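You operate a simulated robot arm through the tools that you are given. There is no shell and no other tool.

You are at the controls of a simulated two-armed robot. One attempt, no reset.

## Task
Move the suction to the duct on the card and bring the pointer into the green.
Fine: open that gate and tighten its screw, shut the other two, start the fan and set the fan dial.

The check looks at the end state, three seconds after you hand in, the way a careful person would. Anything else that was tipped, shoved, dropped, spilled or broken makes it a failure.

## Robot
Two 7-joint arms with fingered hands on one trunk that stands fixed in place. Base frame: the origin is at the foot of the trunk, x ahead of it, y to its left, z up. Units: m, rad, N and s.
The left shoulder is at [0.083, 0.128, 1.181], the right one opposite. Payload 5 kg a hand.
The tool frame of a hand sits at the grasp point between the pads (the TCP): z along the fingers, y along the line on which they close. The tips reach 0.037 m beyond it. The gripper opens to 0.124 m. The gripper's body begins 0.043 m behind the TCP. The gripper is a hand of 3 fingers: y runs from the thumb to the fingers, the wrist lies at [-0.021, -0.116, -0.203] in the tool frame, and closing takes about 1.5 s.
Orientation is told as [roll, pitch, yaw] about the base's x, y, z axes, in that order, counted from this pose: with the fingers straight down and the wrist toward the robot, the tool's x, y and z point along [0, 1, 0], [1, 0, 0] and [0, 0, -1] of the base frame.

## Interface
- The arms move only by the tool move_arm. It takes "left_increments", "right_increments" or both (then of equal length, played together; a hand with none holds still); each is a list that holds one entry, the list of rows, each a list of 6 numbers: the shift along the base's x, y, z in units of 20 mm (1.0 is 20 mm), then the turn, a rotation vector about the base's x, y, z in units of 5 degrees (1.0 is 5 degrees). In form: [[[x, y, z, ax, ay, az], ...]]. A call has 1 to 20 rows; each row shifts and turns the commanded pose from where the row before left it. "left_gripper" and "right_gripper" are, for a hand that has rows, the finger opening in m, from 0 to 0.124, set as the call begins (left out, the last holds). A call with a number of a shift or a turn outside -1 to 1 is refused whole. Rows are played at 5 a second. More than 0.05 m and 0.15 rad between two rows, or a gripper value outside its range, and nothing of the call is played. A pose out of reach is approached as far as the arm can. The call stops where the force on the tool passes 40 N (or 10 N more than at its start, if that is more) or the arm is blocked; 0.2 s more then pass. Each finger travels about 0.045 m/s and halts on what it meets, pressing with about 22 N; the grip force reading is that of the motor and also rises with nothing between the fingers. The clock runs only during rows and for 0.2 s after the last one: add rows that do not move to give the fingers time. It gives the time, the measured TCP pose, the force on the tool (base axes), the opening and the grip force at its end, in the units of the frame above (readings bear some noise), with the torque about the TCP (base axes, N m) and any sound that the robot's microphone picked up.
- Cameras (640 x 400 px; columns grow to the right, rows downward): "scene" is now at [0.2422, -0.0007, 1.4055]; the picture's right is [-0.02, -1.00, 0.00], its down [0.04, -0.00, -1.00] and it looks along [1.00, -0.02, 0.04] (base axes); focal length 252 px, centre (320, 200). "left" rides on the left gripper at [-0.072, -0.104, -0.154] in its tool frame; the picture's right is [-0.83, -0.26, 0.49], its down [0.51, -0.72, 0.47] and it looks along [0.23, 0.64, 0.73] (tool axes); focal length 243 px, centre (320, 200). "right" rides on the right gripper at [0.072, -0.104, -0.154] in its tool frame; the picture's right is [-0.83, 0.26, -0.49], its down [-0.51, -0.72, 0.47] and it looks along [-0.23, 0.64, 0.73] (tool axes); focal length 243 px, centre (320, 200). There is no depth. A picture from a camera that has moved, and an enlarged one, comes with that camera's place and axes in the base frame and with its lens.
- capture(camera): a new picture of that camera. It takes no simulated time.
- move_column(by): slides the trunk up (or, below 0, down) by that many m; the arms and the scene camera ride with it, the base frame stays. It gives what a move gives, with no picture.
- move_fingers(index, middle, thumb_bend, thumb_turn, hand): sets how far each is bent, from 0 (flat) to 100 (curled in); at 30 the hand is open as for a grip, at 70 the pads meet at the TCP. One left out holds its place. A second passes; each finger stops where it meets its share of the squeeze, and holds until it gets a number again. A gripper value or a shape takes the hand back. It gives what a move gives, with no picture; readings hold the bend of each and the force on the fingers (four entries, about 0 where the hand has none), thumb and palm. thumb_turn goes from beside the hand (0) to across from the fingers (100), as for a grip.
- set_grasp(shape, hand): the hand has 3 fingers and takes this shape, open, in about a second: jaw (thumb against the fingers, like two jaws); tri (thumb and two fingers); tip (a fingertip pinch); poke (one finger out to press); point (the index stretched); flat (the hand flat); cup (the hand cupped); fist (a fist). The gripper value then closes the fingers along that shape, each until it touches; the sizes above hold for jaw. It gives what a move gives, with no picture.
- head_to(pan, tilt): turns the head with the scene camera to pan (to the left, within 1.396 rad either way) and tilt (down, from -0.506 to 1.204), counted from straight ahead of the robot. It gives what a move gives.
- close_up(camera, box): a new picture of the part [left, top, right, bottom] of that camera's present view, enlarged. It takes no simulated time.
- job_done(): hands the job in; it is judged then, once.

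Places have to be worked out from the pictures, the camera data and where the tool is seen. Open the grippers and draw the arms clear of the work before you hand the job in, unless the task says otherwise.

The tools are called after ">>>" by a JSON object that holds its "name" and its "arguments". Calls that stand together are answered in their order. move_arm: Moves the arms, as the interface text tells. Its arguments: {"type":"object","properties":{"left_increments":{"type":"array","items":{"type":"array","items":{"type":"array","items":{"type":"number"}}}},"left_gripper":{"type":"number"},"right_increments":{"type":"array","items":{"type":"array","items":{"type":"array","items":{"type":"number"}}}},"right_gripper":{"type":"number"}},"required":[]} The other tools are called the same way: move_column (by) slides the trunk up or down; set_grasp (shape, hand) gives the hand a shape; move_fingers (index, middle, thumb_bend, thumb_turn, hand) moves the fingers one by one; head_to (pan, tilt) turns the head that bears the scene camera; capture (camera) takes a picture; close_up (camera, box) takes an enlarged picture of a part of a camera's view; job_done () hands the job in.

At the start:

```text
t: 0.0
left_eef_pos: [0.6668, 0.4025, 1.5153]
left_tcp_rot: [0.0, 0.0, -0.001]
left_wrist_force: [-0.5, 0.2, -0.5]
left_torque: [-0.01, 0.02, -0.02]
left_finger_gap: 0.1236
left_gripper_force: 0.0
left_shape: jaw
left_bend: [30.0, 30.0, 30.0, 98.0]
left_finger forces: [0.1, 0.0, 0.0, 0.0, 0.0, 0.1]
right_eef_pos: [0.4996, -0.0949, 1.4346]
right_tcp_rot: [0.0, 0.002, 0.0]
right_wrist_force: [-0.3, 0.7, -0.7]
right_torque: [-0.04, 0.02, -0.01]
right_finger_gap: 0.1234
right_gripper_force: 0.2
right_shape: jaw
right_bend: [30.0, 30.0, 30.0, 98.0]
right_finger forces: [0.0, 0.0, 0.0, 0.0, 0.0, 0.0]
trunk travel left (down, up): [-0.375, 0.188]
head pan, tilt: [-0.016, -0.037]
```

scene: 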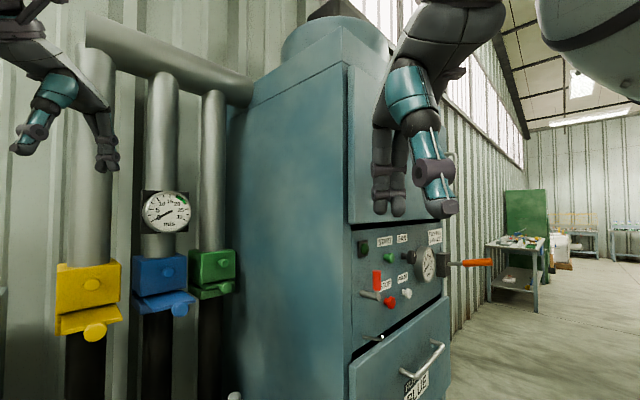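
right: 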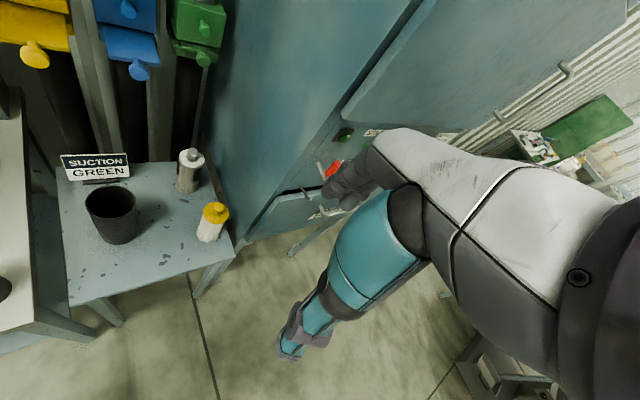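
left: 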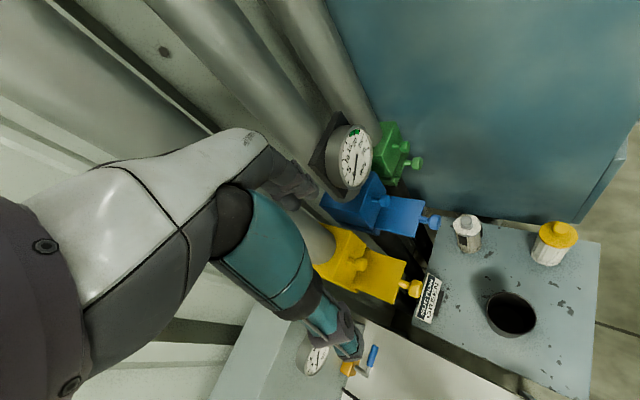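

The table card seems to read SUCTION GREEN, but there are other labels on the panel. I'll look at enlarged views first.

>>> {"name": "close_up", "arguments": {"camera": "scene", "box": [340, 210, 500, 310]}}

>>> {"name": "close_up", "arguments": {"camera": "scene", "box": [40, 160, 260, 350]}}

>>> {"name": "close_up", "arguments": {"camera": "right", "box": [0, 120, 260, 300]}}

>>> {"name": "close_up", "arguments": {"camera": "left", "box": [280, 100, 480, 330]}}

>>> {"name": "close_up", "arguments": {"camera": "scene", "box": [340, 300, 500, 400]}}

```text
4.00 times, centred on (420, 260) of scene
camera zoom: at [0.2422, -0.0007, 1.4055], right [-0.02, -1.0, 0.0], down [0.04, 0.0, -1.0], along [1.0, -0.02, 0.04], focal length 1008 px, centre (-80, -40)
```

zoom: 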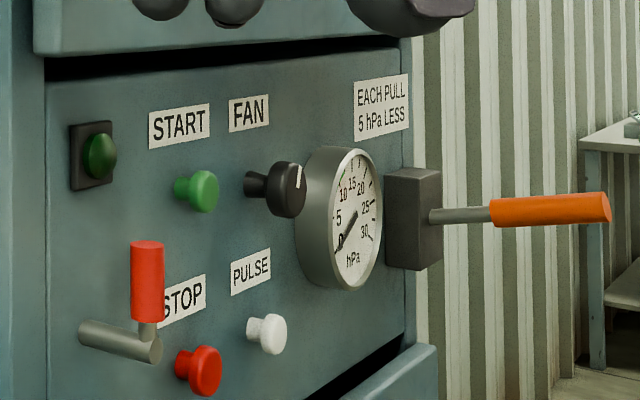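

```text
2.11 times, centred on (150, 255) of scene
camera zoom: at [0.2422, -0.0007, 1.4055], right [-0.02, -1.0, 0.0], down [0.04, 0.0, -1.0], along [1.0, -0.02, 0.04], focal length 531 px, centre (678, 84)
```

zoom: 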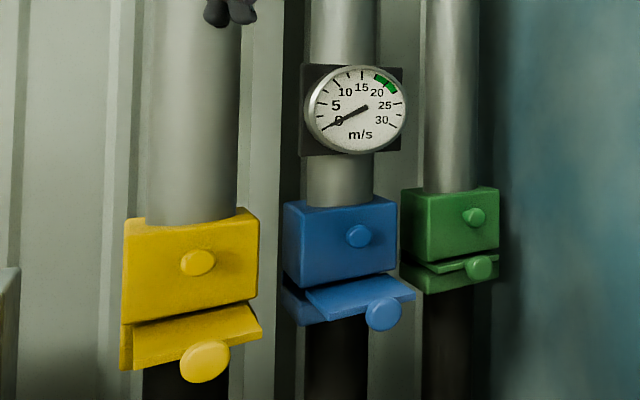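

```text
2.22 times, centred on (130, 210) of right
camera zoom: at [0.3969, -0.0215, 1.5888], right [0.26, -0.83, 0.49], down [-0.72, -0.51, -0.47], along [0.64, -0.23, -0.73], focal length 539 px, centre (742, 178)
```

zoom: 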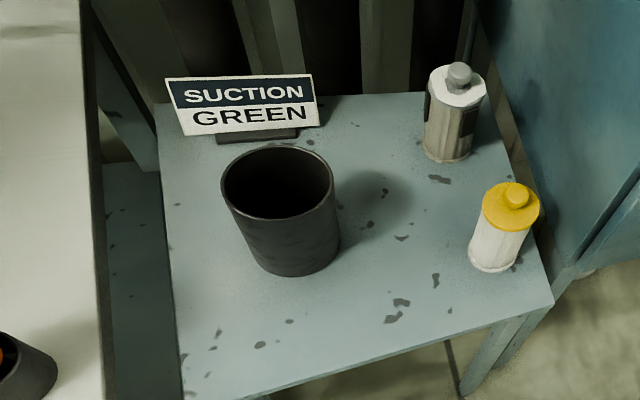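

```text
1.74 times, centred on (380, 215) of left
camera zoom: at [0.5622, 0.3299, 1.669], right [-0.26, -0.83, -0.49], down [-0.72, 0.51, -0.47], along [0.64, 0.23, -0.73], focal length 422 px, centre (216, 174)
```

zoom: 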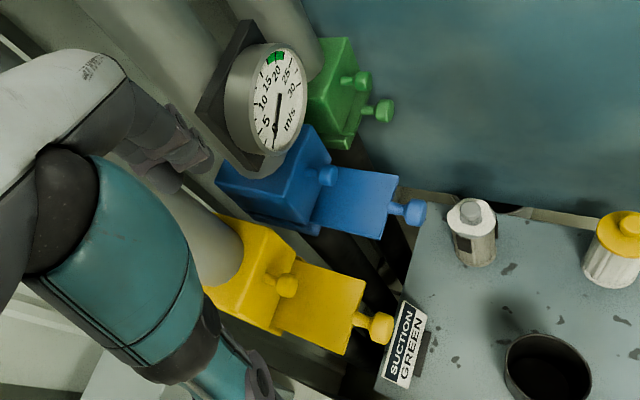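

```text
4.00 times, centred on (420, 350) of scene
camera zoom: at [0.2422, -0.0007, 1.4055], right [-0.02, -1.0, 0.0], down [0.04, 0.0, -1.0], along [1.0, -0.02, 0.04], focal length 1008 px, centre (-80, -400)
```

zoom: 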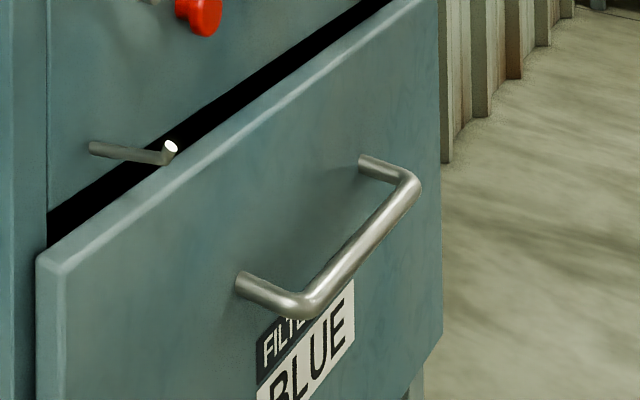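

Card: SUCTION GREEN, so the green gate has to be opened and the yellow and blue ones shut. I'll pan the head to look at the whole workspace before moving.

>>> {"name": "head_to", "arguments": {"pan": 0.65, "tilt": 0.35}}

>>> {"name": "capture", "arguments": {"camera": "scene"}}

>>> {"name": "head_to", "arguments": {"pan": -0.2, "tilt": 0.35}}

>>> {"name": "capture", "arguments": {"camera": "scene"}}

```text
t: 1.0
left_eef_pos: [0.6664, 0.4027, 1.5163]
left_tcp_rot: [0.001, 0.0, -0.001]
left_wrist_force: [0.5, 0.0, -0.2]
left_torque: [0.0, -0.03, 0.01]
left_finger_gap: 0.1237
left_gripper_force: 0.1
left_shape: jaw
left_bend: [30.0, 30.0, 30.0, 98.0]
left_finger forces: [0.0, 0.1, 0.1, 0.0, 0.0, 0.0]
right_eef_pos: [0.5002, -0.0946, 1.4344]
right_tcp_rot: [0.001, 0.0, 0.0]
right_wrist_force: [0.4, -0.4, 0.6]
right_torque: [0.01, -0.02, 0.01]
right_finger_gap: 0.1237
right_gripper_force: 0.1
right_shape: jaw
right_bend: [30.0, 30.0, 30.0, 98.0]
right_finger forces: [0.0, 0.0, 0.0, 0.0, 0.0, 0.0]
trunk travel left (down, up): [-0.375, 0.188]
head pan, tilt: [0.649, 0.351]
```

```text
taken
camera scene: at [0.2274, 0.057, 1.3698], right [0.6, -0.8, 0.0], down [-0.27, -0.21, -0.94], along [0.75, 0.57, -0.34], focal length 252 px, centre (320, 200)
```

scene: 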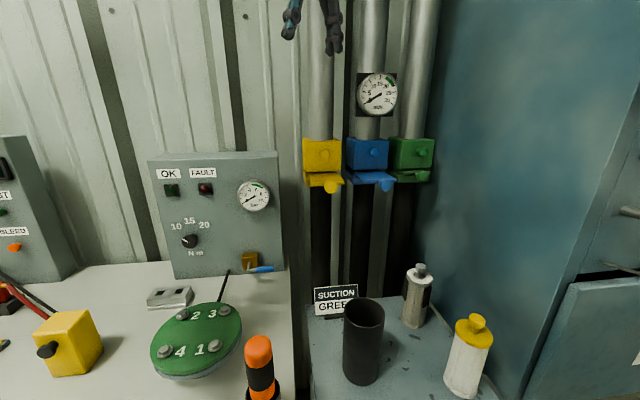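

```text
t: 2.2
left_eef_pos: [0.6672, 0.4018, 1.5146]
left_tcp_rot: [-0.001, 0.001, -0.001]
left_wrist_force: [-0.4, 0.3, 0.2]
left_torque: [-0.02, 0.0, 0.02]
left_finger_gap: 0.1237
left_gripper_force: 0.1
left_shape: jaw
left_bend: [30.0, 30.0, 30.0, 98.0]
left_finger forces: [0.1, 0.0, 0.0, 0.0, 0.0, 0.0]
right_eef_pos: [0.5001, -0.0929, 1.4345]
right_tcp_rot: [0.0, -0.001, -0.001]
right_wrist_force: [0.6, -0.5, -0.2]
right_torque: [0.01, 0.01, 0.0]
right_finger_gap: 0.1235
right_gripper_force: 0.0
right_shape: jaw
right_bend: [30.0, 30.0, 30.0, 98.0]
right_finger forces: [0.0, 0.0, 0.0, 0.0, 0.0, 0.0]
trunk travel left (down, up): [-0.375, 0.188]
head pan, tilt: [-0.201, 0.351]
```

```text
taken
camera scene: at [0.2444, -0.0178, 1.3698], right [-0.2, -0.98, 0.0], down [-0.34, 0.07, -0.94], along [0.92, -0.19, -0.34], focal length 252 px, centre (320, 200)
```

scene: 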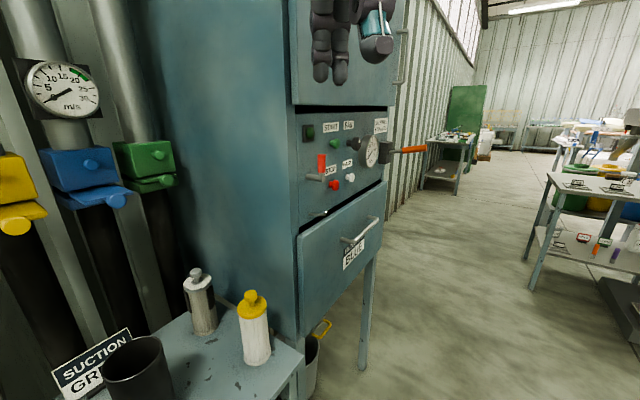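

Green's blade looks nearly all in; yellow and blue blades are out. I'll zoom in on the gates and panel from here.

>>> {"name": "close_up", "arguments": {"camera": "scene", "box": [0, 120, 200, 245]}}

>>> {"name": "close_up", "arguments": {"camera": "scene", "box": [290, 100, 450, 200]}}

>>> {"name": "close_up", "arguments": {"camera": "scene", "box": [290, 180, 450, 280]}}

```text
3.20 times, centred on (100, 182) of scene
camera zoom: at [0.2444, -0.0178, 1.3698], right [-0.2, -0.98, 0.0], down [-0.34, 0.07, -0.94], along [0.92, -0.19, -0.34], focal length 807 px, centre (1024, 256)
```

zoom: 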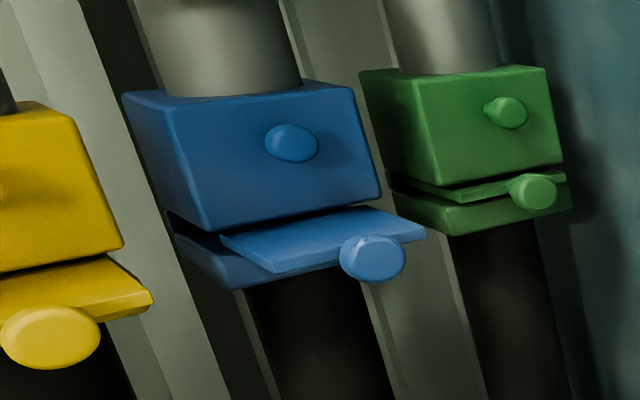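

```text
4.00 times, centred on (370, 150) of scene
camera zoom: at [0.2444, -0.0178, 1.3698], right [-0.2, -0.98, 0.0], down [-0.34, 0.07, -0.94], along [0.92, -0.19, -0.34], focal length 1008 px, centre (120, 400)
```

zoom: 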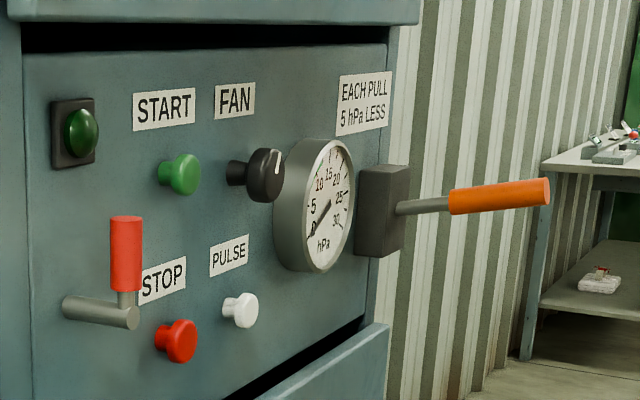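

```text
4.00 times, centred on (370, 230) of scene
camera zoom: at [0.2444, -0.0178, 1.3698], right [-0.2, -0.98, 0.0], down [-0.34, 0.07, -0.94], along [0.92, -0.19, -0.34], focal length 1008 px, centre (120, 80)
```

zoom: 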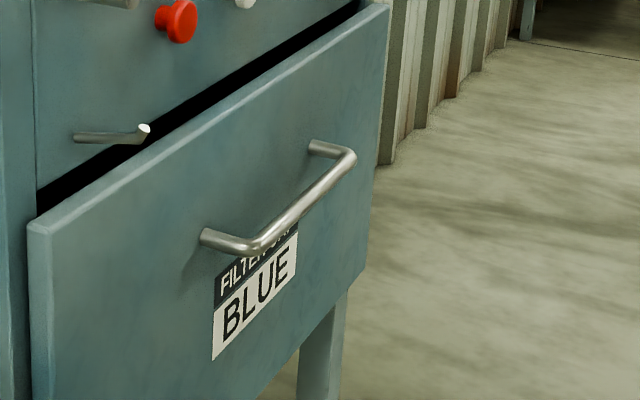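

From triangulation the gates face about (-0.7,-0.7,0), with pull knobs near (0.685,0.373,1.20) yellow, (0.774,0.278,1.20) blue and (0.93,0.238,1.19) green. The right hand hides the control panel, so I'll move it right and back and use its camera on the panel.

>>> {"name": "move_arm", "arguments": {"right_increments": [[[-0.2, -1, 0, 0, 0, 0.6], [-0.2, -1, 0, 0, 0, 0.6], [-0.2, -1, 0, 0, 0, 0.6], [-0.2, -1, 0, 0, 0, 0.6], [-0.2, -1, 0, 0, 0, 0.6], [-0.2, -1, 0, 0, 0, 0.6], [-0.2, -1, 0, 0, 0, 0.6], [-0.2, -1, 0, 0, 0, 0.6], [-0.2, -1, 0, 0, 0, 0.6], [-0.2, -1, 0, 0, 0, 0.6], [-0.2, -1, 0, 0, 0, 0.6], [-0.2, -1, 0, 0, 0, 0.6], [-0.2, -1, 0, 0, 0, 0.6], [-0.2, -1, 0, 0, 0, 0.6]]]}}

>>> {"name": "capture", "arguments": {"camera": "right"}}

>>> {"name": "capture", "arguments": {"camera": "scene"}}

```text
t: 5.2
left_eef_pos: [0.6651, 0.4013, 1.5159]
left_tcp_rot: [0.0, 0.001, 0.0]
left_wrist_force: [0.2, 0.6, 0.8]
left_torque: [0.04, 0.01, 0.04]
left_finger_gap: 0.1236
left_gripper_force: 0.0
left_shape: jaw
left_bend: [30.0, 30.0, 30.0, 98.0]
left_finger forces: [0.0, 0.0, 0.0, 0.0, 0.0, 0.1]
right_eef_pos: [0.4423, -0.3757, 1.4343]
right_tcp_rot: [-0.001, -0.002, 0.734]
right_wrist_force: [-0.5, -0.1, 0.0]
right_torque: [-0.02, -0.01, 0.01]
right_finger_gap: 0.1236
right_gripper_force: 0.0
right_shape: jaw
right_bend: [30.0, 30.0, 30.0, 98.0]
right_finger forces: [0.0, 0.0, 0.1, 0.1, 0.0, 0.0]
trunk travel left (down, up): [-0.375, 0.188]
head pan, tilt: [-0.201, 0.351]
```

```text
taken
camera right: at [0.3176, -0.391, 1.5884], right [0.75, -0.44, 0.49], down [-0.2, -0.86, -0.47], along [0.63, 0.26, -0.73], focal length 243 px, centre (320, 200)
```

right: 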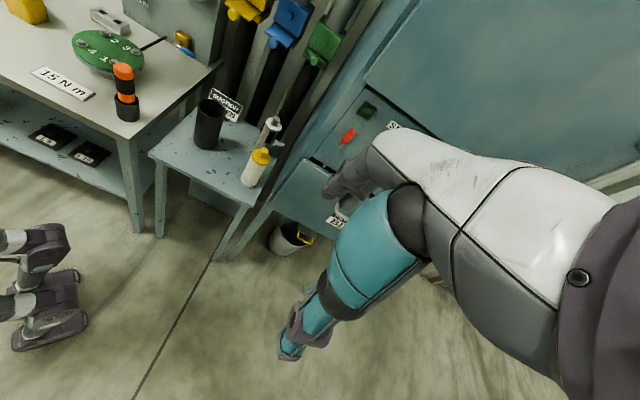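

```text
taken
camera scene: at [0.2438, -0.0187, 1.3699], right [-0.2, -0.98, 0.0], down [-0.34, 0.07, -0.94], along [0.92, -0.19, -0.34], focal length 252 px, centre (320, 200)
```

scene: 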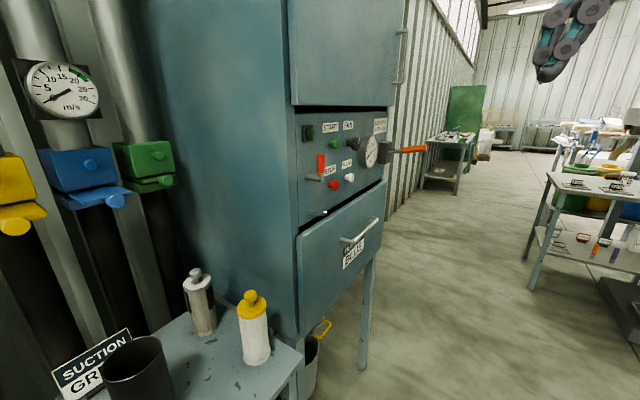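

The hand itself hides much of the view; I'll zoom on the visible panel bit to triangulate the panel plane.

>>> {"name": "close_up", "arguments": {"camera": "right", "box": [230, 50, 470, 200]}}

>>> {"name": "close_up", "arguments": {"camera": "scene", "box": [280, 90, 440, 190]}}

```text
2.67 times, centred on (350, 125) of right
camera zoom: at [0.3176, -0.391, 1.5884], right [0.75, -0.44, 0.49], down [-0.2, -0.86, -0.47], along [0.63, 0.26, -0.73], focal length 647 px, centre (240, 400)
```

zoom: 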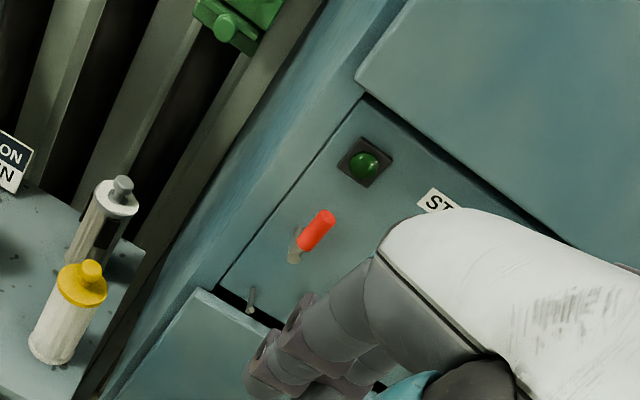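

```text
4.00 times, centred on (360, 140) of scene
camera zoom: at [0.2438, -0.0187, 1.3699], right [-0.2, -0.98, 0.0], down [-0.34, 0.07, -0.94], along [0.92, -0.19, -0.34], focal length 1008 px, centre (160, 440)
```

zoom: 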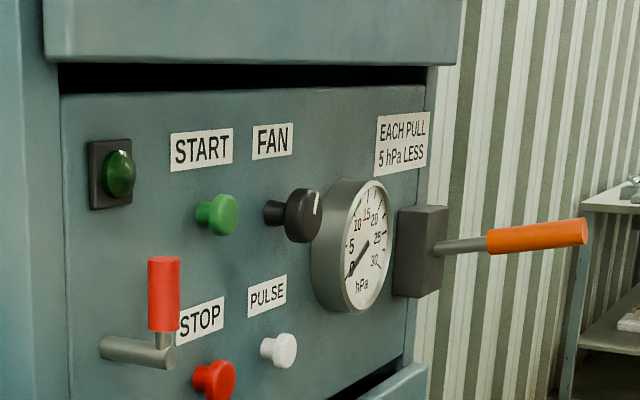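

The panel and gates all lie parallel to a plane with inward normal (0.707, 0.707, 0). I'll turn the left hand to point forward into the gates, backing off a little first, and watch it with the head camera.

>>> {"name": "move_arm", "arguments": {"left_increments": [[[-0.5, -0.3, 0, 0, 0, 1], [-0.5, -0.3, 0, 0, 0, 1], [-0.5, -0.3, 0, 0, 0, 1], [-0.5, -0.3, 0, 0, 0, 1], [-0.5, -0.3, 0, 0, 0, 1], [-0.5, -0.3, 0, 0, 0, 1], [-0.5, -0.3, 0, 0, 0, 1], [-0.5, -0.3, 0, 0, 0, 1], [-0.5, -0.3, 0, 0, 0, 1]]]}}

>>> {"name": "move_arm", "arguments": {"left_increments": [[[0, 0, 0, 0.7071, -0.7071, 0], [0, 0, 0, 0.7071, -0.7071, 0], [0, 0, 0, 0.7071, -0.7071, 0], [0, 0, 0, 0.7071, -0.7071, 0], [0, 0, 0, 0.7071, -0.7071, 0], [0, 0, 0, 0.7071, -0.7071, 0], [0, 0, 0, 0.7071, -0.7071, 0], [0, 0, 0, 0.7071, -0.7071, 0], [0, 0, 0, 0.7071, -0.7071, 0], [0, 0, 0, 0.7071, -0.7071, 0], [0, 0, 0, 0.7071, -0.7071, 0], [0, 0, 0, 0.7071, -0.7071, 0], [0, 0, 0, 0.7071, -0.7071, 0], [0, 0, 0, 0.7071, -0.7071, 0], [0, 0, 0, 0.7071, -0.7071, 0], [0, 0, 0, 0.7071, -0.7071, 0], [0, 0, 0, 0.7071, -0.7071, 0], [0, 0, 0, 0.7071, -0.7071, 0]]]}}

>>> {"name": "head_to", "arguments": {"pan": 0.45, "tilt": 0.25}}

>>> {"name": "capture", "arguments": {"camera": "scene"}}

>>> {"name": "capture", "arguments": {"camera": "left"}}

```text
t: 7.2
left_eef_pos: [0.5752, 0.3477, 1.5155]
left_tcp_rot: [0.0, 0.001, 0.787]
left_wrist_force: [-0.3, 0.5, 0.1]
left_torque: [-0.01, -0.01, -0.01]
left_finger_gap: 0.1236
left_gripper_force: 0.0
left_shape: jaw
left_bend: [30.0, 30.0, 30.0, 98.0]
left_finger forces: [0.0, 0.0, 0.0, 0.1, 0.0, 0.0]
right_eef_pos: [0.4416, -0.3756, 1.4338]
right_tcp_rot: [-0.001, 0.001, 0.733]
right_wrist_force: [-0.2, 0.2, 0.1]
right_torque: [0.03, -0.01, -0.03]
right_finger_gap: 0.1237
right_gripper_force: 0.0
right_shape: jaw
right_bend: [30.0, 30.0, 30.0, 98.0]
right_finger forces: [0.1, 0.0, 0.0, 0.0, 0.0, 0.0]
trunk travel left (down, up): [-0.375, 0.188]
head pan, tilt: [-0.201, 0.351]
```

```text
t: 11.0
left_eef_pos: [0.577, 0.3502, 1.5156]
left_tcp_rot: [-2.696, -1.57, -2.802]
left_wrist_force: [-0.7, 0.0, -0.3]
left_torque: [-0.01, -0.01, 0.0]
left_finger_gap: 0.1237
left_gripper_force: 0.1
left_shape: jaw
left_bend: [30.0, 30.0, 30.0, 98.0]
left_finger forces: [0.0, 0.0, 0.1, 0.1, 0.0, 0.1]
right_eef_pos: [0.4443, -0.3725, 1.4345]
right_tcp_rot: [0.0, 0.0, 0.735]
right_wrist_force: [0.0, -0.6, 0.4]
right_torque: [-0.04, 0.03, 0.0]
right_finger_gap: 0.1235
right_gripper_force: 0.1
right_shape: jaw
right_bend: [30.0, 30.0, 30.0, 98.0]
right_finger forces: [0.0, 0.1, 0.0, 0.0, 0.0, 0.1]
trunk travel left (down, up): [-0.375, 0.188]
head pan, tilt: [-0.201, 0.351]
```

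```text
t: 12.0
left_eef_pos: [0.5759, 0.348, 1.5154]
left_tcp_rot: [-2.842, -1.569, -2.655]
left_wrist_force: [0.3, -0.8, 0.9]
left_torque: [0.0, 0.0, -0.01]
left_finger_gap: 0.1237
left_gripper_force: 0.0
left_shape: jaw
left_bend: [30.0, 30.0, 30.0, 98.0]
left_finger forces: [0.0, 0.0, 0.0, 0.1, 0.0, 0.1]
right_eef_pos: [0.4431, -0.373, 1.4338]
right_tcp_rot: [0.0, 0.0, 0.731]
right_wrist_force: [0.0, 0.5, 0.1]
right_torque: [-0.02, -0.03, -0.01]
right_finger_gap: 0.1239
right_gripper_force: 0.1
right_shape: jaw
right_bend: [30.0, 30.0, 30.0, 98.0]
right_finger forces: [0.1, 0.0, 0.1, 0.1, 0.0, 0.1]
trunk travel left (down, up): [-0.375, 0.188]
head pan, tilt: [0.45, 0.25]
```

```text
taken
camera scene: at [0.2374, 0.0415, 1.3792], right [0.43, -0.9, 0.0], down [-0.22, -0.11, -0.97], along [0.87, 0.42, -0.25], focal length 252 px, centre (320, 200)
```

scene: 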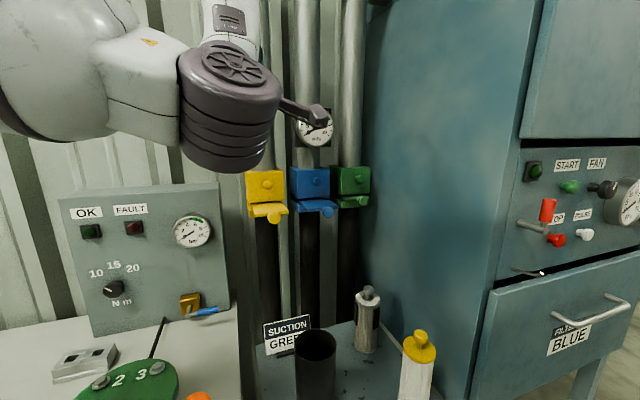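

```text
taken
camera left: at [0.5192, 0.1887, 1.4112], right [0.94, -0.24, -0.26], down [-0.02, 0.69, -0.72], along [0.35, 0.68, 0.64], focal length 243 px, centre (320, 200)
```

left: 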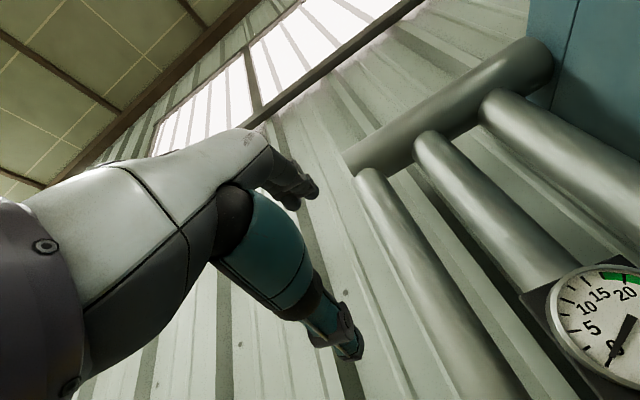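

The left hand now points into the gates with its wrist below. I'll close the fingers and lower it in front of the yellow pull knob (staying about 5 cm short), in two stages with a look between.

>>> {"name": "move_arm", "arguments": {"left_increments": [[[0.2, -0.32, -1, 0, 0, 0], [0.2, -0.32, -1, 0, 0, 0], [0.2, -0.32, -1, 0, 0, 0], [0.2, -0.32, -1, 0, 0, 0], [0.2, -0.32, -1, 0, 0, 0], [0.2, -0.32, -1, 0, 0, 0], [0.2, -0.32, -1, 0, 0, 0], [0.2, -0.32, -1, 0, 0, 0]]], "left_gripper": 0.0}}

>>> {"name": "capture", "arguments": {"camera": "scene"}}

>>> {"name": "capture", "arguments": {"camera": "left"}}

```text
t: 13.8
left_eef_pos: [0.6265, 0.3506, 1.4109]
left_tcp_rot: [0.615, -1.565, 0.163]
left_wrist_force: [0.3, 0.7, 0.1]
left_torque: [-0.02, -0.02, 0.01]
left_finger_gap: 0.0
left_gripper_force: 18.9
left_shape: jaw
left_bend: [70.0, 70.0, 56.0, 100.0]
left_finger forces: [0.0, 0.0, 0.0, 0.0, 0.0, 0.1]
left hand out of reach, approached as far as the arm can: row 4, 5, 6, 7, 8
right_eef_pos: [0.444, -0.3718, 1.4335]
right_tcp_rot: [0.002, 0.004, 0.734]
right_wrist_force: [-0.5, 1.3, -0.5]
right_torque: [-0.01, 0.02, -0.03]
right_finger_gap: 0.1237
right_gripper_force: 0.0
right_shape: jaw
right_bend: [30.0, 30.0, 30.0, 98.0]
right_finger forces: [0.0, 0.1, 0.1, 0.0, 0.1, 0.1]
trunk travel left (down, up): [-0.375, 0.188]
head pan, tilt: [0.45, 0.25]
```

```text
taken
camera scene: at [0.2382, 0.0429, 1.379], right [0.44, -0.9, 0.0], down [-0.22, -0.11, -0.97], along [0.87, 0.42, -0.25], focal length 252 px, centre (320, 200)
```

scene: 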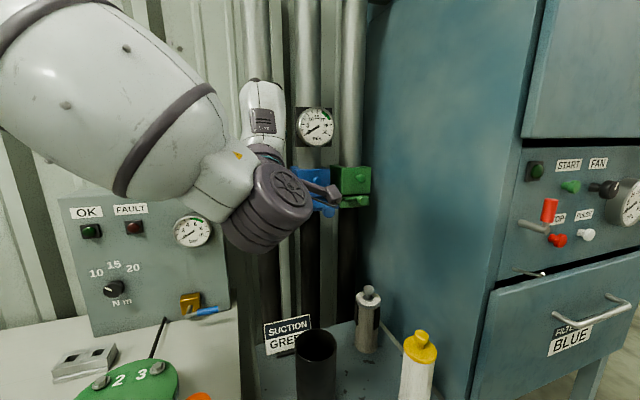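

```text
taken
camera left: at [0.5681, 0.1899, 1.3073], right [0.93, -0.24, -0.27], down [-0.03, 0.69, -0.72], along [0.36, 0.68, 0.64], focal length 243 px, centre (320, 200)
```

left: 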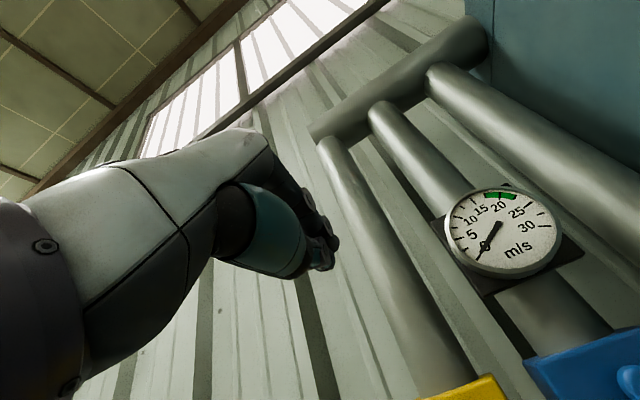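

The folded arm can't reach lower in this orientation, but it worked about 0.25 m above shoulder height. So I'll lower the trunk in steps, which brings the hand down to gate level without changing the arm shape.

>>> {"name": "move_column", "arguments": {"by": -0.1}}

>>> {"name": "capture", "arguments": {"camera": "scene"}}

>>> {"name": "capture", "arguments": {"camera": "right"}}

```text
t: 15.2
left_eef_pos: [0.6551, 0.348, 1.2782]
left_tcp_rot: [0.792, -1.495, -0.013]
left_wrist_force: [-0.3, 0.1, 0.6]
left_torque: [-0.02, 0.02, -0.06]
left_finger_gap: 0.0001
left_gripper_force: 22.3
left_shape: jaw
left_bend: [70.0, 70.0, 56.0, 100.0]
left_finger forces: [0.0, 0.0, 0.0, 0.0, 0.1, 0.0]
right_eef_pos: [0.4429, -0.3738, 1.335]
right_tcp_rot: [0.0, -0.001, 0.733]
right_wrist_force: [-0.4, 0.7, 0.3]
right_torque: [-0.02, -0.05, 0.01]
right_finger_gap: 0.1239
right_gripper_force: 0.0
right_shape: jaw
right_bend: [30.0, 30.0, 30.0, 98.0]
right_finger forces: [0.0, 0.1, 0.0, 0.0, 0.0, 0.0]
trunk travel left (down, up): [-0.275, 0.288]
head pan, tilt: [0.45, 0.25]
```

```text
taken
camera scene: at [0.2611, 0.0413, 1.2785], right [0.44, -0.9, 0.0], down [-0.22, -0.11, -0.97], along [0.87, 0.42, -0.25], focal length 252 px, centre (320, 200)
```

scene: 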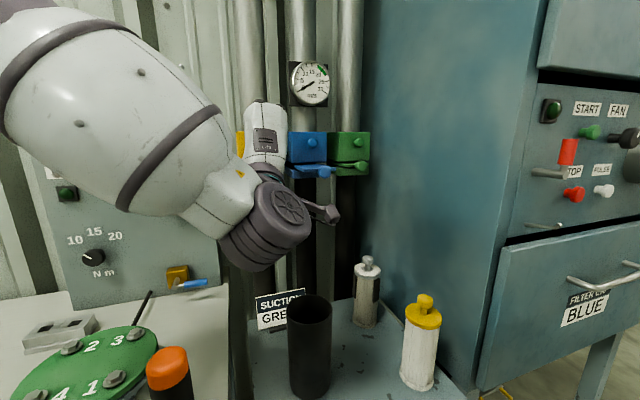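

```text
taken
camera right: at [0.3182, -0.3901, 1.4892], right [0.75, -0.44, 0.49], down [-0.2, -0.86, -0.47], along [0.63, 0.26, -0.73], focal length 243 px, centre (320, 200)
```

right: 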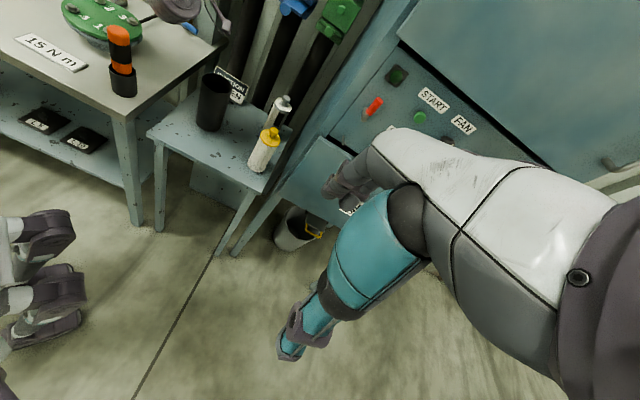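

The arm has eased forward to a≈0.71, so its tips are close to over the yellow knob. I'll back it off along the gate direction before lowering further.

>>> {"name": "move_arm", "arguments": {"left_increments": [[[-0.7, -0.7, 0, 0, 0, 0], [-0.7, -0.7, 0, 0, 0, 0], [-0.7, -0.7, 0, 0, 0, 0], [0, 0, 0, 0, 0, 0]]]}}

```text
t: 16.2
left_eef_pos: [0.6226, 0.3323, 1.3027]
left_tcp_rot: [0.788, -1.492, -0.009]
left_wrist_force: [0.3, 0.8, -0.9]
left_torque: [-0.04, 0.02, 0.02]
left_finger_gap: 0.0
left_gripper_force: 21.6
left_shape: jaw
left_bend: [70.0, 70.0, 56.0, 100.0]
left_finger forces: [0.1, 0.0, 0.1, 0.0, 0.0, 0.1]
left hand out of reach, approached as far as the arm can: row 1, 2, 3
right_eef_pos: [0.4458, -0.3735, 1.3338]
right_tcp_rot: [-0.002, 0.0, 0.734]
right_wrist_force: [0.5, -0.1, 1.0]
right_torque: [-0.02, 0.02, 0.0]
right_finger_gap: 0.1234
right_gripper_force: 0.1
right_shape: jaw
right_bend: [30.0, 30.0, 30.0, 98.0]
right_finger forces: [0.0, 0.0, 0.0, 0.0, 0.0, 0.1]
trunk travel left (down, up): [-0.275, 0.288]
head pan, tilt: [0.45, 0.25]
```

Still at a reach limit; lowering the trunk another 0.1 m should bring it into reach.

>>> {"name": "move_column", "arguments": {"by": -0.1}}

>>> {"name": "move_arm", "arguments": {"left_increments": [[[0, 0, 0, 0, 0, 0], [0, 0, 0, 0, 0, 0]]]}}

>>> {"name": "capture", "arguments": {"camera": "scene"}}

>>> {"name": "capture", "arguments": {"camera": "left"}}

```text
t: 17.5
left_eef_pos: [0.6316, 0.3324, 1.1933]
left_tcp_rot: [0.782, -1.47, -0.005]
left_wrist_force: [-0.1, 0.4, 0.7]
left_torque: [0.0, 0.02, -0.02]
left_finger_gap: 0.0
left_gripper_force: 22.1
left_shape: jaw
left_bend: [70.0, 70.0, 56.0, 100.0]
left_finger forces: [0.1, 0.0, 0.0, 0.0, 0.0, 0.0]
right_eef_pos: [0.4424, -0.3738, 1.2359]
right_tcp_rot: [0.001, -0.001, 0.732]
right_wrist_force: [0.1, -0.4, 0.3]
right_torque: [0.0, 0.0, 0.04]
right_finger_gap: 0.1237
right_gripper_force: 0.0
right_shape: jaw
right_bend: [30.0, 30.0, 30.0, 98.0]
right_finger forces: [0.0, 0.0, 0.1, 0.0, 0.0, 0.1]
trunk travel left (down, up): [-0.175, 0.388]
head pan, tilt: [0.45, 0.25]
```

```text
t: 18.1
left_eef_pos: [0.6332, 0.332, 1.1937]
left_tcp_rot: [0.784, -1.472, -0.006]
left_wrist_force: [-0.2, 1.2, 0.3]
left_torque: [0.03, 0.02, -0.01]
left_finger_gap: 0.0
left_gripper_force: 22.3
left_shape: jaw
left_bend: [70.0, 70.0, 56.0, 100.0]
left_finger forces: [0.1, 0.0, 0.0, 0.1, 0.1, 0.0]
right_eef_pos: [0.4432, -0.3744, 1.2345]
right_tcp_rot: [0.0, 0.0, 0.733]
right_wrist_force: [0.4, 0.1, 0.7]
right_torque: [-0.01, 0.01, 0.01]
right_finger_gap: 0.1237
right_gripper_force: 0.0
right_shape: jaw
right_bend: [30.0, 30.0, 30.0, 98.0]
right_finger forces: [0.0, 0.0, 0.1, 0.1, 0.0, 0.0]
trunk travel left (down, up): [-0.175, 0.388]
head pan, tilt: [0.45, 0.25]
```

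```text
taken
camera scene: at [0.2955, 0.0414, 1.1665], right [0.44, -0.9, 0.0], down [-0.22, -0.11, -0.97], along [0.87, 0.42, -0.25], focal length 252 px, centre (320, 200)
```

scene: 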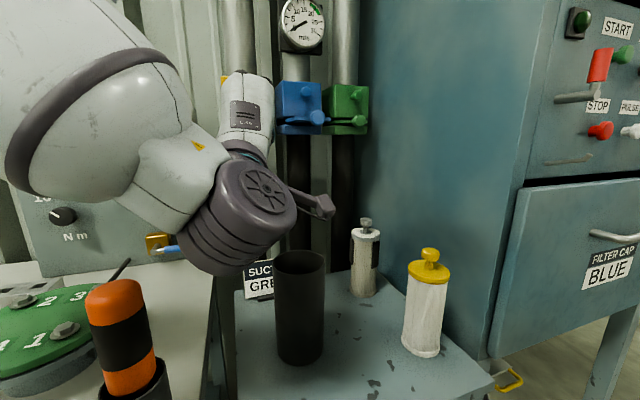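

```text
taken
camera left: at [0.5641, 0.1727, 1.0952], right [0.9, -0.25, -0.35], down [-0.09, 0.69, -0.72], along [0.42, 0.68, 0.6], focal length 243 px, centre (320, 200)
```

left: 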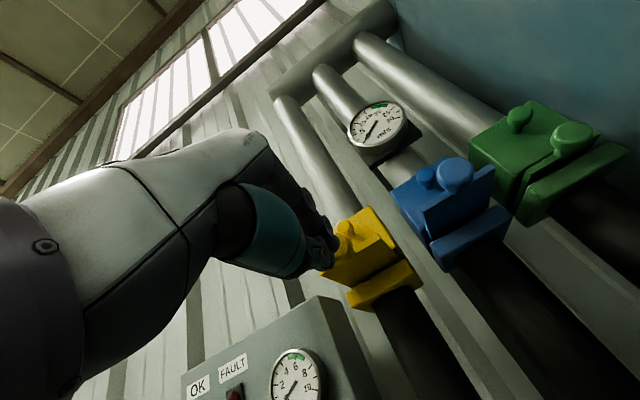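

The left TCP is at a≈0.683, z≈1.194, while its command lags about 0.1 m behind and lower. I'll bring the command back in line with the knob (a≈0.68, b≈0.22, z≈1.198) and check.

>>> {"name": "move_arm", "arguments": {"left_increments": [[[0, 0, 1, 0, 0, 0], [0, 0, 1, 0, 0, 0], [0.7, 0.7, 0, 0, 0, 0], [0.7, 0.7, 0, 0, 0, 0], [0.7, 0.7, 0, 0, 0, 0], [0.7, 0.7, 0, 0, 0, 0], [0, 0, 0, 0, 0, 0]]]}}

>>> {"name": "capture", "arguments": {"camera": "left"}}

>>> {"name": "close_up", "arguments": {"camera": "scene", "box": [180, 60, 380, 260]}}

```text
t: 19.7
left_eef_pos: [0.6892, 0.3884, 1.2331]
left_tcp_rot: [0.781, -1.472, -0.005]
left_wrist_force: [-1.7, 1.7, 6.1]
left_torque: [0.18, -0.08, 0.07]
left_finger_gap: 0.0001
left_gripper_force: 21.9
left_shape: jaw
left_bend: [70.0, 70.0, 57.0, 100.0]
left_finger forces: [0.0, 0.1, 0.0, 0.0, 0.1, 0.0]
right_eef_pos: [0.4431, -0.3736, 1.2358]
right_tcp_rot: [0.0, 0.0, 0.733]
right_wrist_force: [1.0, 0.3, -0.1]
right_torque: [0.01, -0.01, -0.01]
right_finger_gap: 0.1233
right_gripper_force: 0.0
right_shape: jaw
right_bend: [30.0, 30.0, 30.0, 98.0]
right_finger forces: [0.1, 0.0, 0.1, 0.0, 0.1, 0.0]
trunk travel left (down, up): [-0.175, 0.388]
head pan, tilt: [0.45, 0.25]
```

```text
taken
camera left: at [0.6207, 0.2293, 1.1348], right [0.9, -0.25, -0.35], down [-0.09, 0.69, -0.72], along [0.42, 0.68, 0.6], focal length 243 px, centre (320, 200)
```

left: 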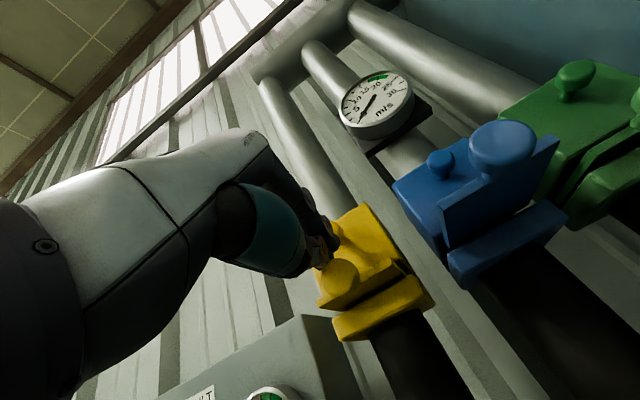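

```text
2.00 times, centred on (280, 160) of scene
camera zoom: at [0.2951, 0.0414, 1.1665], right [0.44, -0.9, 0.0], down [-0.22, -0.11, -0.97], along [0.87, 0.42, -0.25], focal length 504 px, centre (400, 280)
```

zoom: 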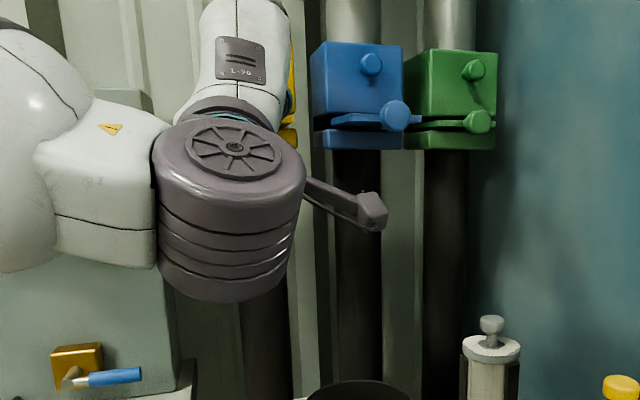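

The command re-anchors to the measured pose, so the hand ended up above the knob (z 1.233, light contact). I'll back off, lower to z≈1.198, then check.

>>> {"name": "move_arm", "arguments": {"left_increments": [[[-0.7, -0.7, 0.1, 0, 0, 0], [-0.7, -0.7, 0, 0, 0, 0], [-0.7, -0.7, 0, 0, 0, 0], [-0.7, -0.7, 0, 0, 0, 0], [0.09, -0.09, -0.9, 0, 0, 0], [0.09, -0.09, -0.9, 0, 0, 0], [0, 0, 0, 0, 0, 0]]]}}

>>> {"name": "capture", "arguments": {"camera": "left"}}

```text
t: 21.3
left_eef_pos: [0.641, 0.3303, 1.197]
left_tcp_rot: [0.77, -1.466, 0.008]
left_wrist_force: [1.0, -0.1, -0.2]
left_torque: [0.05, -0.02, 0.01]
left_finger_gap: 0.0
left_gripper_force: 21.8
left_shape: jaw
left_bend: [70.0, 70.0, 57.0, 100.0]
left_finger forces: [0.2, 0.1, 0.0, 0.0, 0.0, 0.1]
right_eef_pos: [0.4481, -0.3715, 1.2339]
right_tcp_rot: [0.002, 0.004, 0.736]
right_wrist_force: [1.6, 0.1, -0.6]
right_torque: [-0.01, 0.06, 0.02]
right_finger_gap: 0.1237
right_gripper_force: 0.0
right_shape: jaw
right_bend: [30.0, 30.0, 30.0, 98.0]
right_finger forces: [0.1, 0.0, 0.0, 0.1, 0.0, 0.0]
trunk travel left (down, up): [-0.175, 0.388]
head pan, tilt: [0.45, 0.25]
```

```text
taken
camera left: at [0.5718, 0.1717, 1.0991], right [0.9, -0.25, -0.36], down [-0.09, 0.69, -0.72], along [0.42, 0.68, 0.6], focal length 243 px, centre (320, 200)
```

left: 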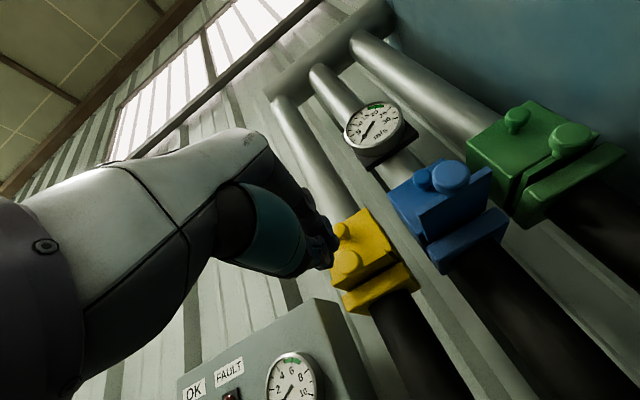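

I'll zoom on the yellow gate to see whether its blade has been moved.

>>> {"name": "close_up", "arguments": {"camera": "left", "box": [260, 160, 500, 310]}}

```text
2.67 times, centred on (380, 235) of left
camera zoom: at [0.5718, 0.1717, 1.0991], right [0.9, -0.25, -0.36], down [-0.09, 0.69, -0.72], along [0.42, 0.68, 0.6], focal length 647 px, centre (160, 107)
```

zoom: 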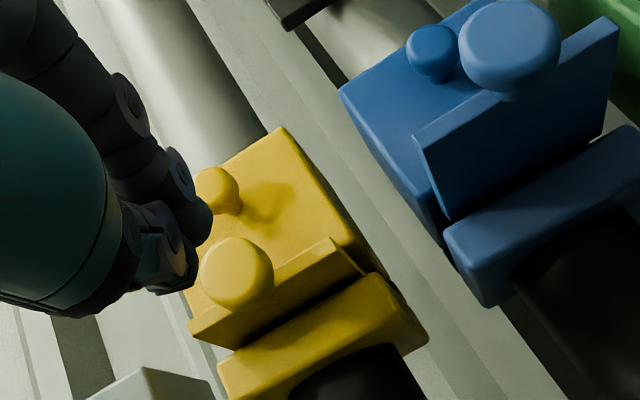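

The yellow blade has already slid partly in when brushed, so it moves freely. The finger tips are now straight in front of the knob; I'll push along the gate axis until it hits its stop.

>>> {"name": "move_arm", "arguments": {"left_increments": [[[0.7, 0.7, 0, 0, 0, 0], [0.7, 0.7, 0, 0, 0, 0], [0.5, 0.5, 0, 0, 0, 0], [0.5, 0.5, 0, 0, 0, 0], [0.4, 0.4, 0, 0, 0, 0], [0.3, 0.3, 0, 0, 0, 0], [0.3, 0.3, 0, 0, 0, 0], [0.3, 0.3, 0, 0, 0, 0], [0.3, 0.3, 0, 0, 0, 0]]]}}

>>> {"name": "close_up", "arguments": {"camera": "left", "box": [220, 160, 540, 360]}}

```text
t: 22.9
left_eef_pos: [0.6951, 0.3862, 1.2029]
left_tcp_rot: [0.853, -1.481, -0.088]
left_wrist_force: [-29.0, -22.2, -0.6]
left_torque: [0.04, -0.08, 0.07]
left_finger_gap: 0.0
left_gripper_force: 22.2
left_shape: jaw
left_bend: [70.0, 70.0, 56.0, 100.0]
left_finger forces: [0.0, 0.0, 0.1, 0.0, 0.1, 0.0]
right_eef_pos: [0.4404, -0.3754, 1.2354]
right_tcp_rot: [0.001, -0.003, 0.732]
right_wrist_force: [-0.1, -0.2, 0.4]
right_torque: [-0.07, 0.04, -0.02]
right_finger_gap: 0.1236
right_gripper_force: 0.1
right_shape: jaw
right_bend: [30.0, 30.0, 30.0, 98.0]
right_finger forces: [0.0, 0.1, 0.1, 0.0, 0.0, 0.0]
trunk travel left (down, up): [-0.175, 0.388]
head pan, tilt: [0.45, 0.25]
stopped in row 7 (left hand): the force on the tool passed its limit at 47 N (the readings are from after the stop); the commanded pose is now the measured one
```

```text
2.00 times, centred on (380, 260) of left
camera zoom: at [0.6268, 0.2288, 1.1047], right [0.9, -0.26, -0.35], down [-0.08, 0.7, -0.71], along [0.42, 0.67, 0.61], focal length 485 px, centre (200, 80)
```

zoom: 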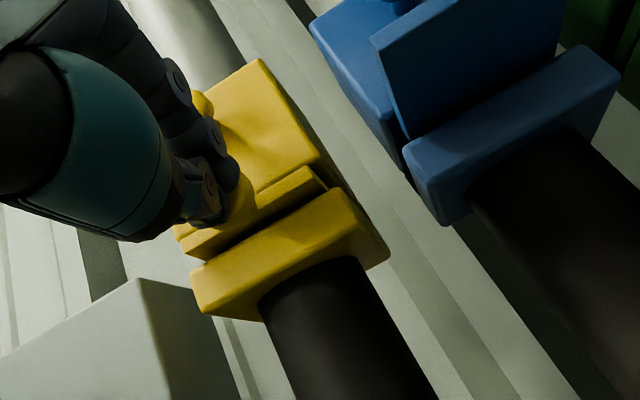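

It stopped hard at 47 N. I'll back off 6 cm and look at how far the yellow blade is in.

>>> {"name": "move_arm", "arguments": {"left_increments": [[[-0.7, -0.7, 0, 0, 0, 0], [-0.7, -0.7, 0, 0, 0, 0], [-0.7, -0.7, 0, 0, 0, 0], [-0.7, -0.7, 0, 0, 0, 0], [-0.7, -0.7, 0, 0, 0, 0]]]}}

>>> {"name": "close_up", "arguments": {"camera": "left", "box": [240, 80, 640, 330]}}

>>> {"name": "close_up", "arguments": {"camera": "scene", "box": [180, 60, 380, 185]}}

```text
t: 24.1
left_eef_pos: [0.6302, 0.3215, 1.1997]
left_tcp_rot: [0.814, -1.475, -0.042]
left_wrist_force: [1.6, 0.6, -4.7]
left_torque: [0.28, -0.32, 0.09]
left_finger_gap: 0.0
left_gripper_force: 22.3
left_shape: jaw
left_bend: [70.0, 70.0, 56.0, 100.0]
left_finger forces: [0.0, 0.1, 0.1, 0.0, 0.0, 0.1]
right_eef_pos: [0.4427, -0.3747, 1.2348]
right_tcp_rot: [-0.002, -0.001, 0.733]
right_wrist_force: [-1.6, -0.4, 0.5]
right_torque: [0.05, -0.13, -0.03]
right_finger_gap: 0.1237
right_gripper_force: 0.1
right_shape: jaw
right_bend: [30.0, 30.0, 30.0, 98.0]
right_finger forces: [0.1, 0.0, 0.1, 0.1, 0.0, 0.0]
trunk travel left (down, up): [-0.175, 0.388]
head pan, tilt: [0.45, 0.25]
```

```text
1.60 times, centred on (440, 205) of left
camera zoom: at [0.5611, 0.1637, 1.1009], right [0.9, -0.25, -0.35], down [-0.09, 0.69, -0.71], along [0.42, 0.67, 0.61], focal length 388 px, centre (128, 192)
```

zoom: 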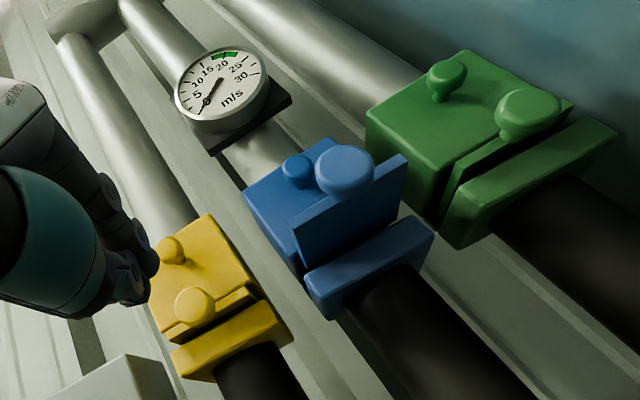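

```text
3.20 times, centred on (280, 122) of scene
camera zoom: at [0.2948, 0.0418, 1.1664], right [0.44, -0.9, 0.0], down [-0.22, -0.11, -0.97], along [0.87, 0.42, -0.25], focal length 807 px, centre (448, 448)
```

zoom: 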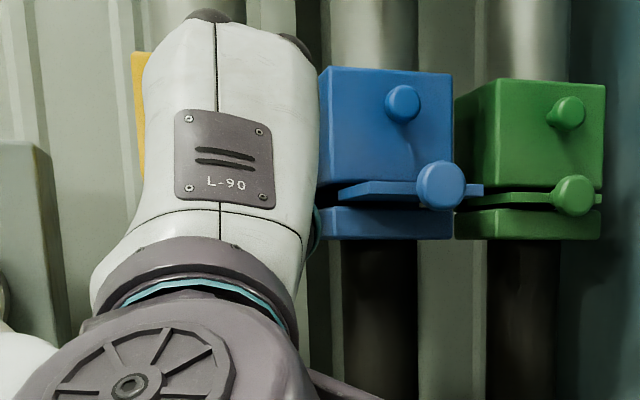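

Yellow now looks about as far in as green. I'll zoom closer on both to compare the blade lips.

>>> {"name": "close_up", "arguments": {"camera": "left", "box": [320, 200, 440, 330]}}

>>> {"name": "close_up", "arguments": {"camera": "left", "box": [440, 90, 640, 240]}}

```text
3.08 times, centred on (380, 265) of left
camera zoom: at [0.5611, 0.1637, 1.1009], right [0.9, -0.25, -0.35], down [-0.09, 0.69, -0.71], along [0.42, 0.67, 0.61], focal length 746 px, centre (135, 0)
```

zoom: 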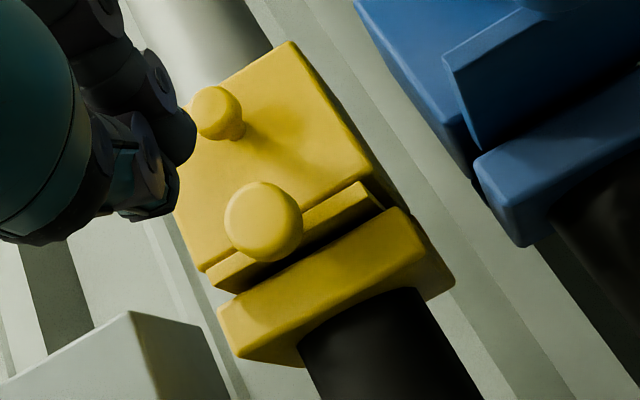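

```text
2.67 times, centred on (540, 165) of left
camera zoom: at [0.5611, 0.1637, 1.1009], right [0.9, -0.25, -0.35], down [-0.09, 0.69, -0.71], along [0.42, 0.67, 0.61], focal length 647 px, centre (-267, 293)
```

zoom: 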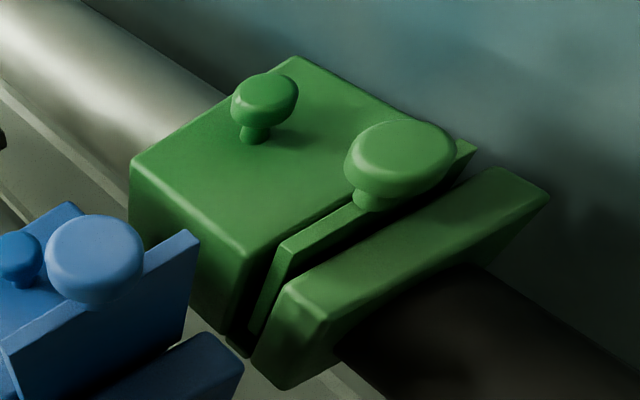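

Yellow is at its stop, with the same small lip as the green one. Next I'll slide the left hand sideways to sit in front of the blue pull knob (b≈0.351).

>>> {"name": "move_arm", "arguments": {"left_increments": [[[0.4, -0.9, 0, 0, 0, 0], [0.4, -0.9, 0, 0, 0, 0], [0.67, -0.67, 0, 0, 0, 0], [0.67, -0.67, 0, 0, 0, 0], [0.67, -0.67, 0, 0, 0, 0], [0.67, -0.67, 0, 0, 0, 0], [0.67, -0.67, 0, 0, 0, 0], [0, 0, 0, 0, 0, 0]]]}}

>>> {"name": "close_up", "arguments": {"camera": "left", "box": [240, 150, 560, 350]}}

>>> {"name": "capture", "arguments": {"camera": "scene"}}

```text
t: 25.9
left_eef_pos: [0.7129, 0.2179, 1.2]
left_tcp_rot: [0.804, -1.473, -0.036]
left_wrist_force: [-0.2, 0.1, -0.1]
left_torque: [-0.04, 0.0, -0.02]
left_finger_gap: 0.0
left_gripper_force: 21.8
left_shape: jaw
left_bend: [70.0, 70.0, 56.0, 100.0]
left_finger forces: [0.0, 0.0, 0.1, 0.0, 0.1, 0.0]
right_eef_pos: [0.4434, -0.3739, 1.2356]
right_tcp_rot: [-0.001, 0.001, 0.733]
right_wrist_force: [-0.1, 0.0, -0.7]
right_torque: [0.0, 0.03, 0.0]
right_finger_gap: 0.1239
right_gripper_force: 0.1
right_shape: jaw
right_bend: [30.0, 30.0, 30.0, 98.0]
right_finger forces: [0.1, 0.0, 0.0, 0.0, 0.0, 0.0]
trunk travel left (down, up): [-0.175, 0.388]
head pan, tilt: [0.45, 0.25]
```

```text
2.00 times, centred on (400, 250) of left
camera zoom: at [0.644, 0.0601, 1.1012], right [0.9, -0.25, -0.35], down [-0.08, 0.69, -0.71], along [0.42, 0.67, 0.6], focal length 485 px, centre (160, 100)
```

zoom: 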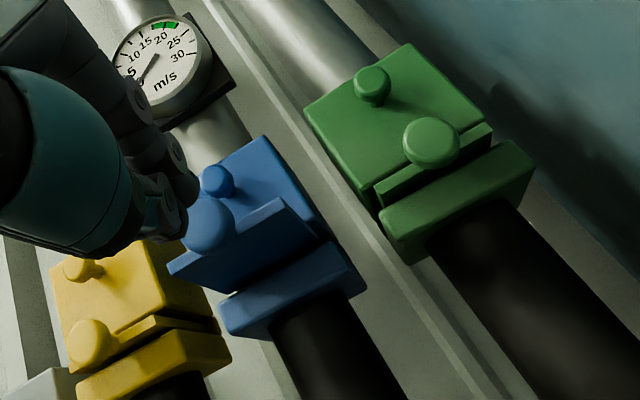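

```text
taken
camera scene: at [0.295, 0.0417, 1.1666], right [0.44, -0.9, 0.0], down [-0.22, -0.11, -0.97], along [0.87, 0.42, -0.25], focal length 252 px, centre (320, 200)
```

scene: 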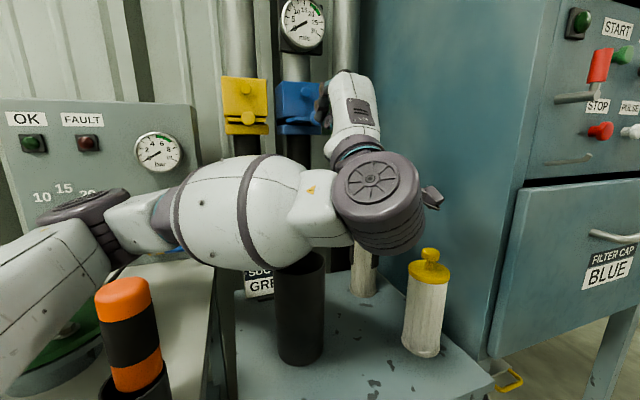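

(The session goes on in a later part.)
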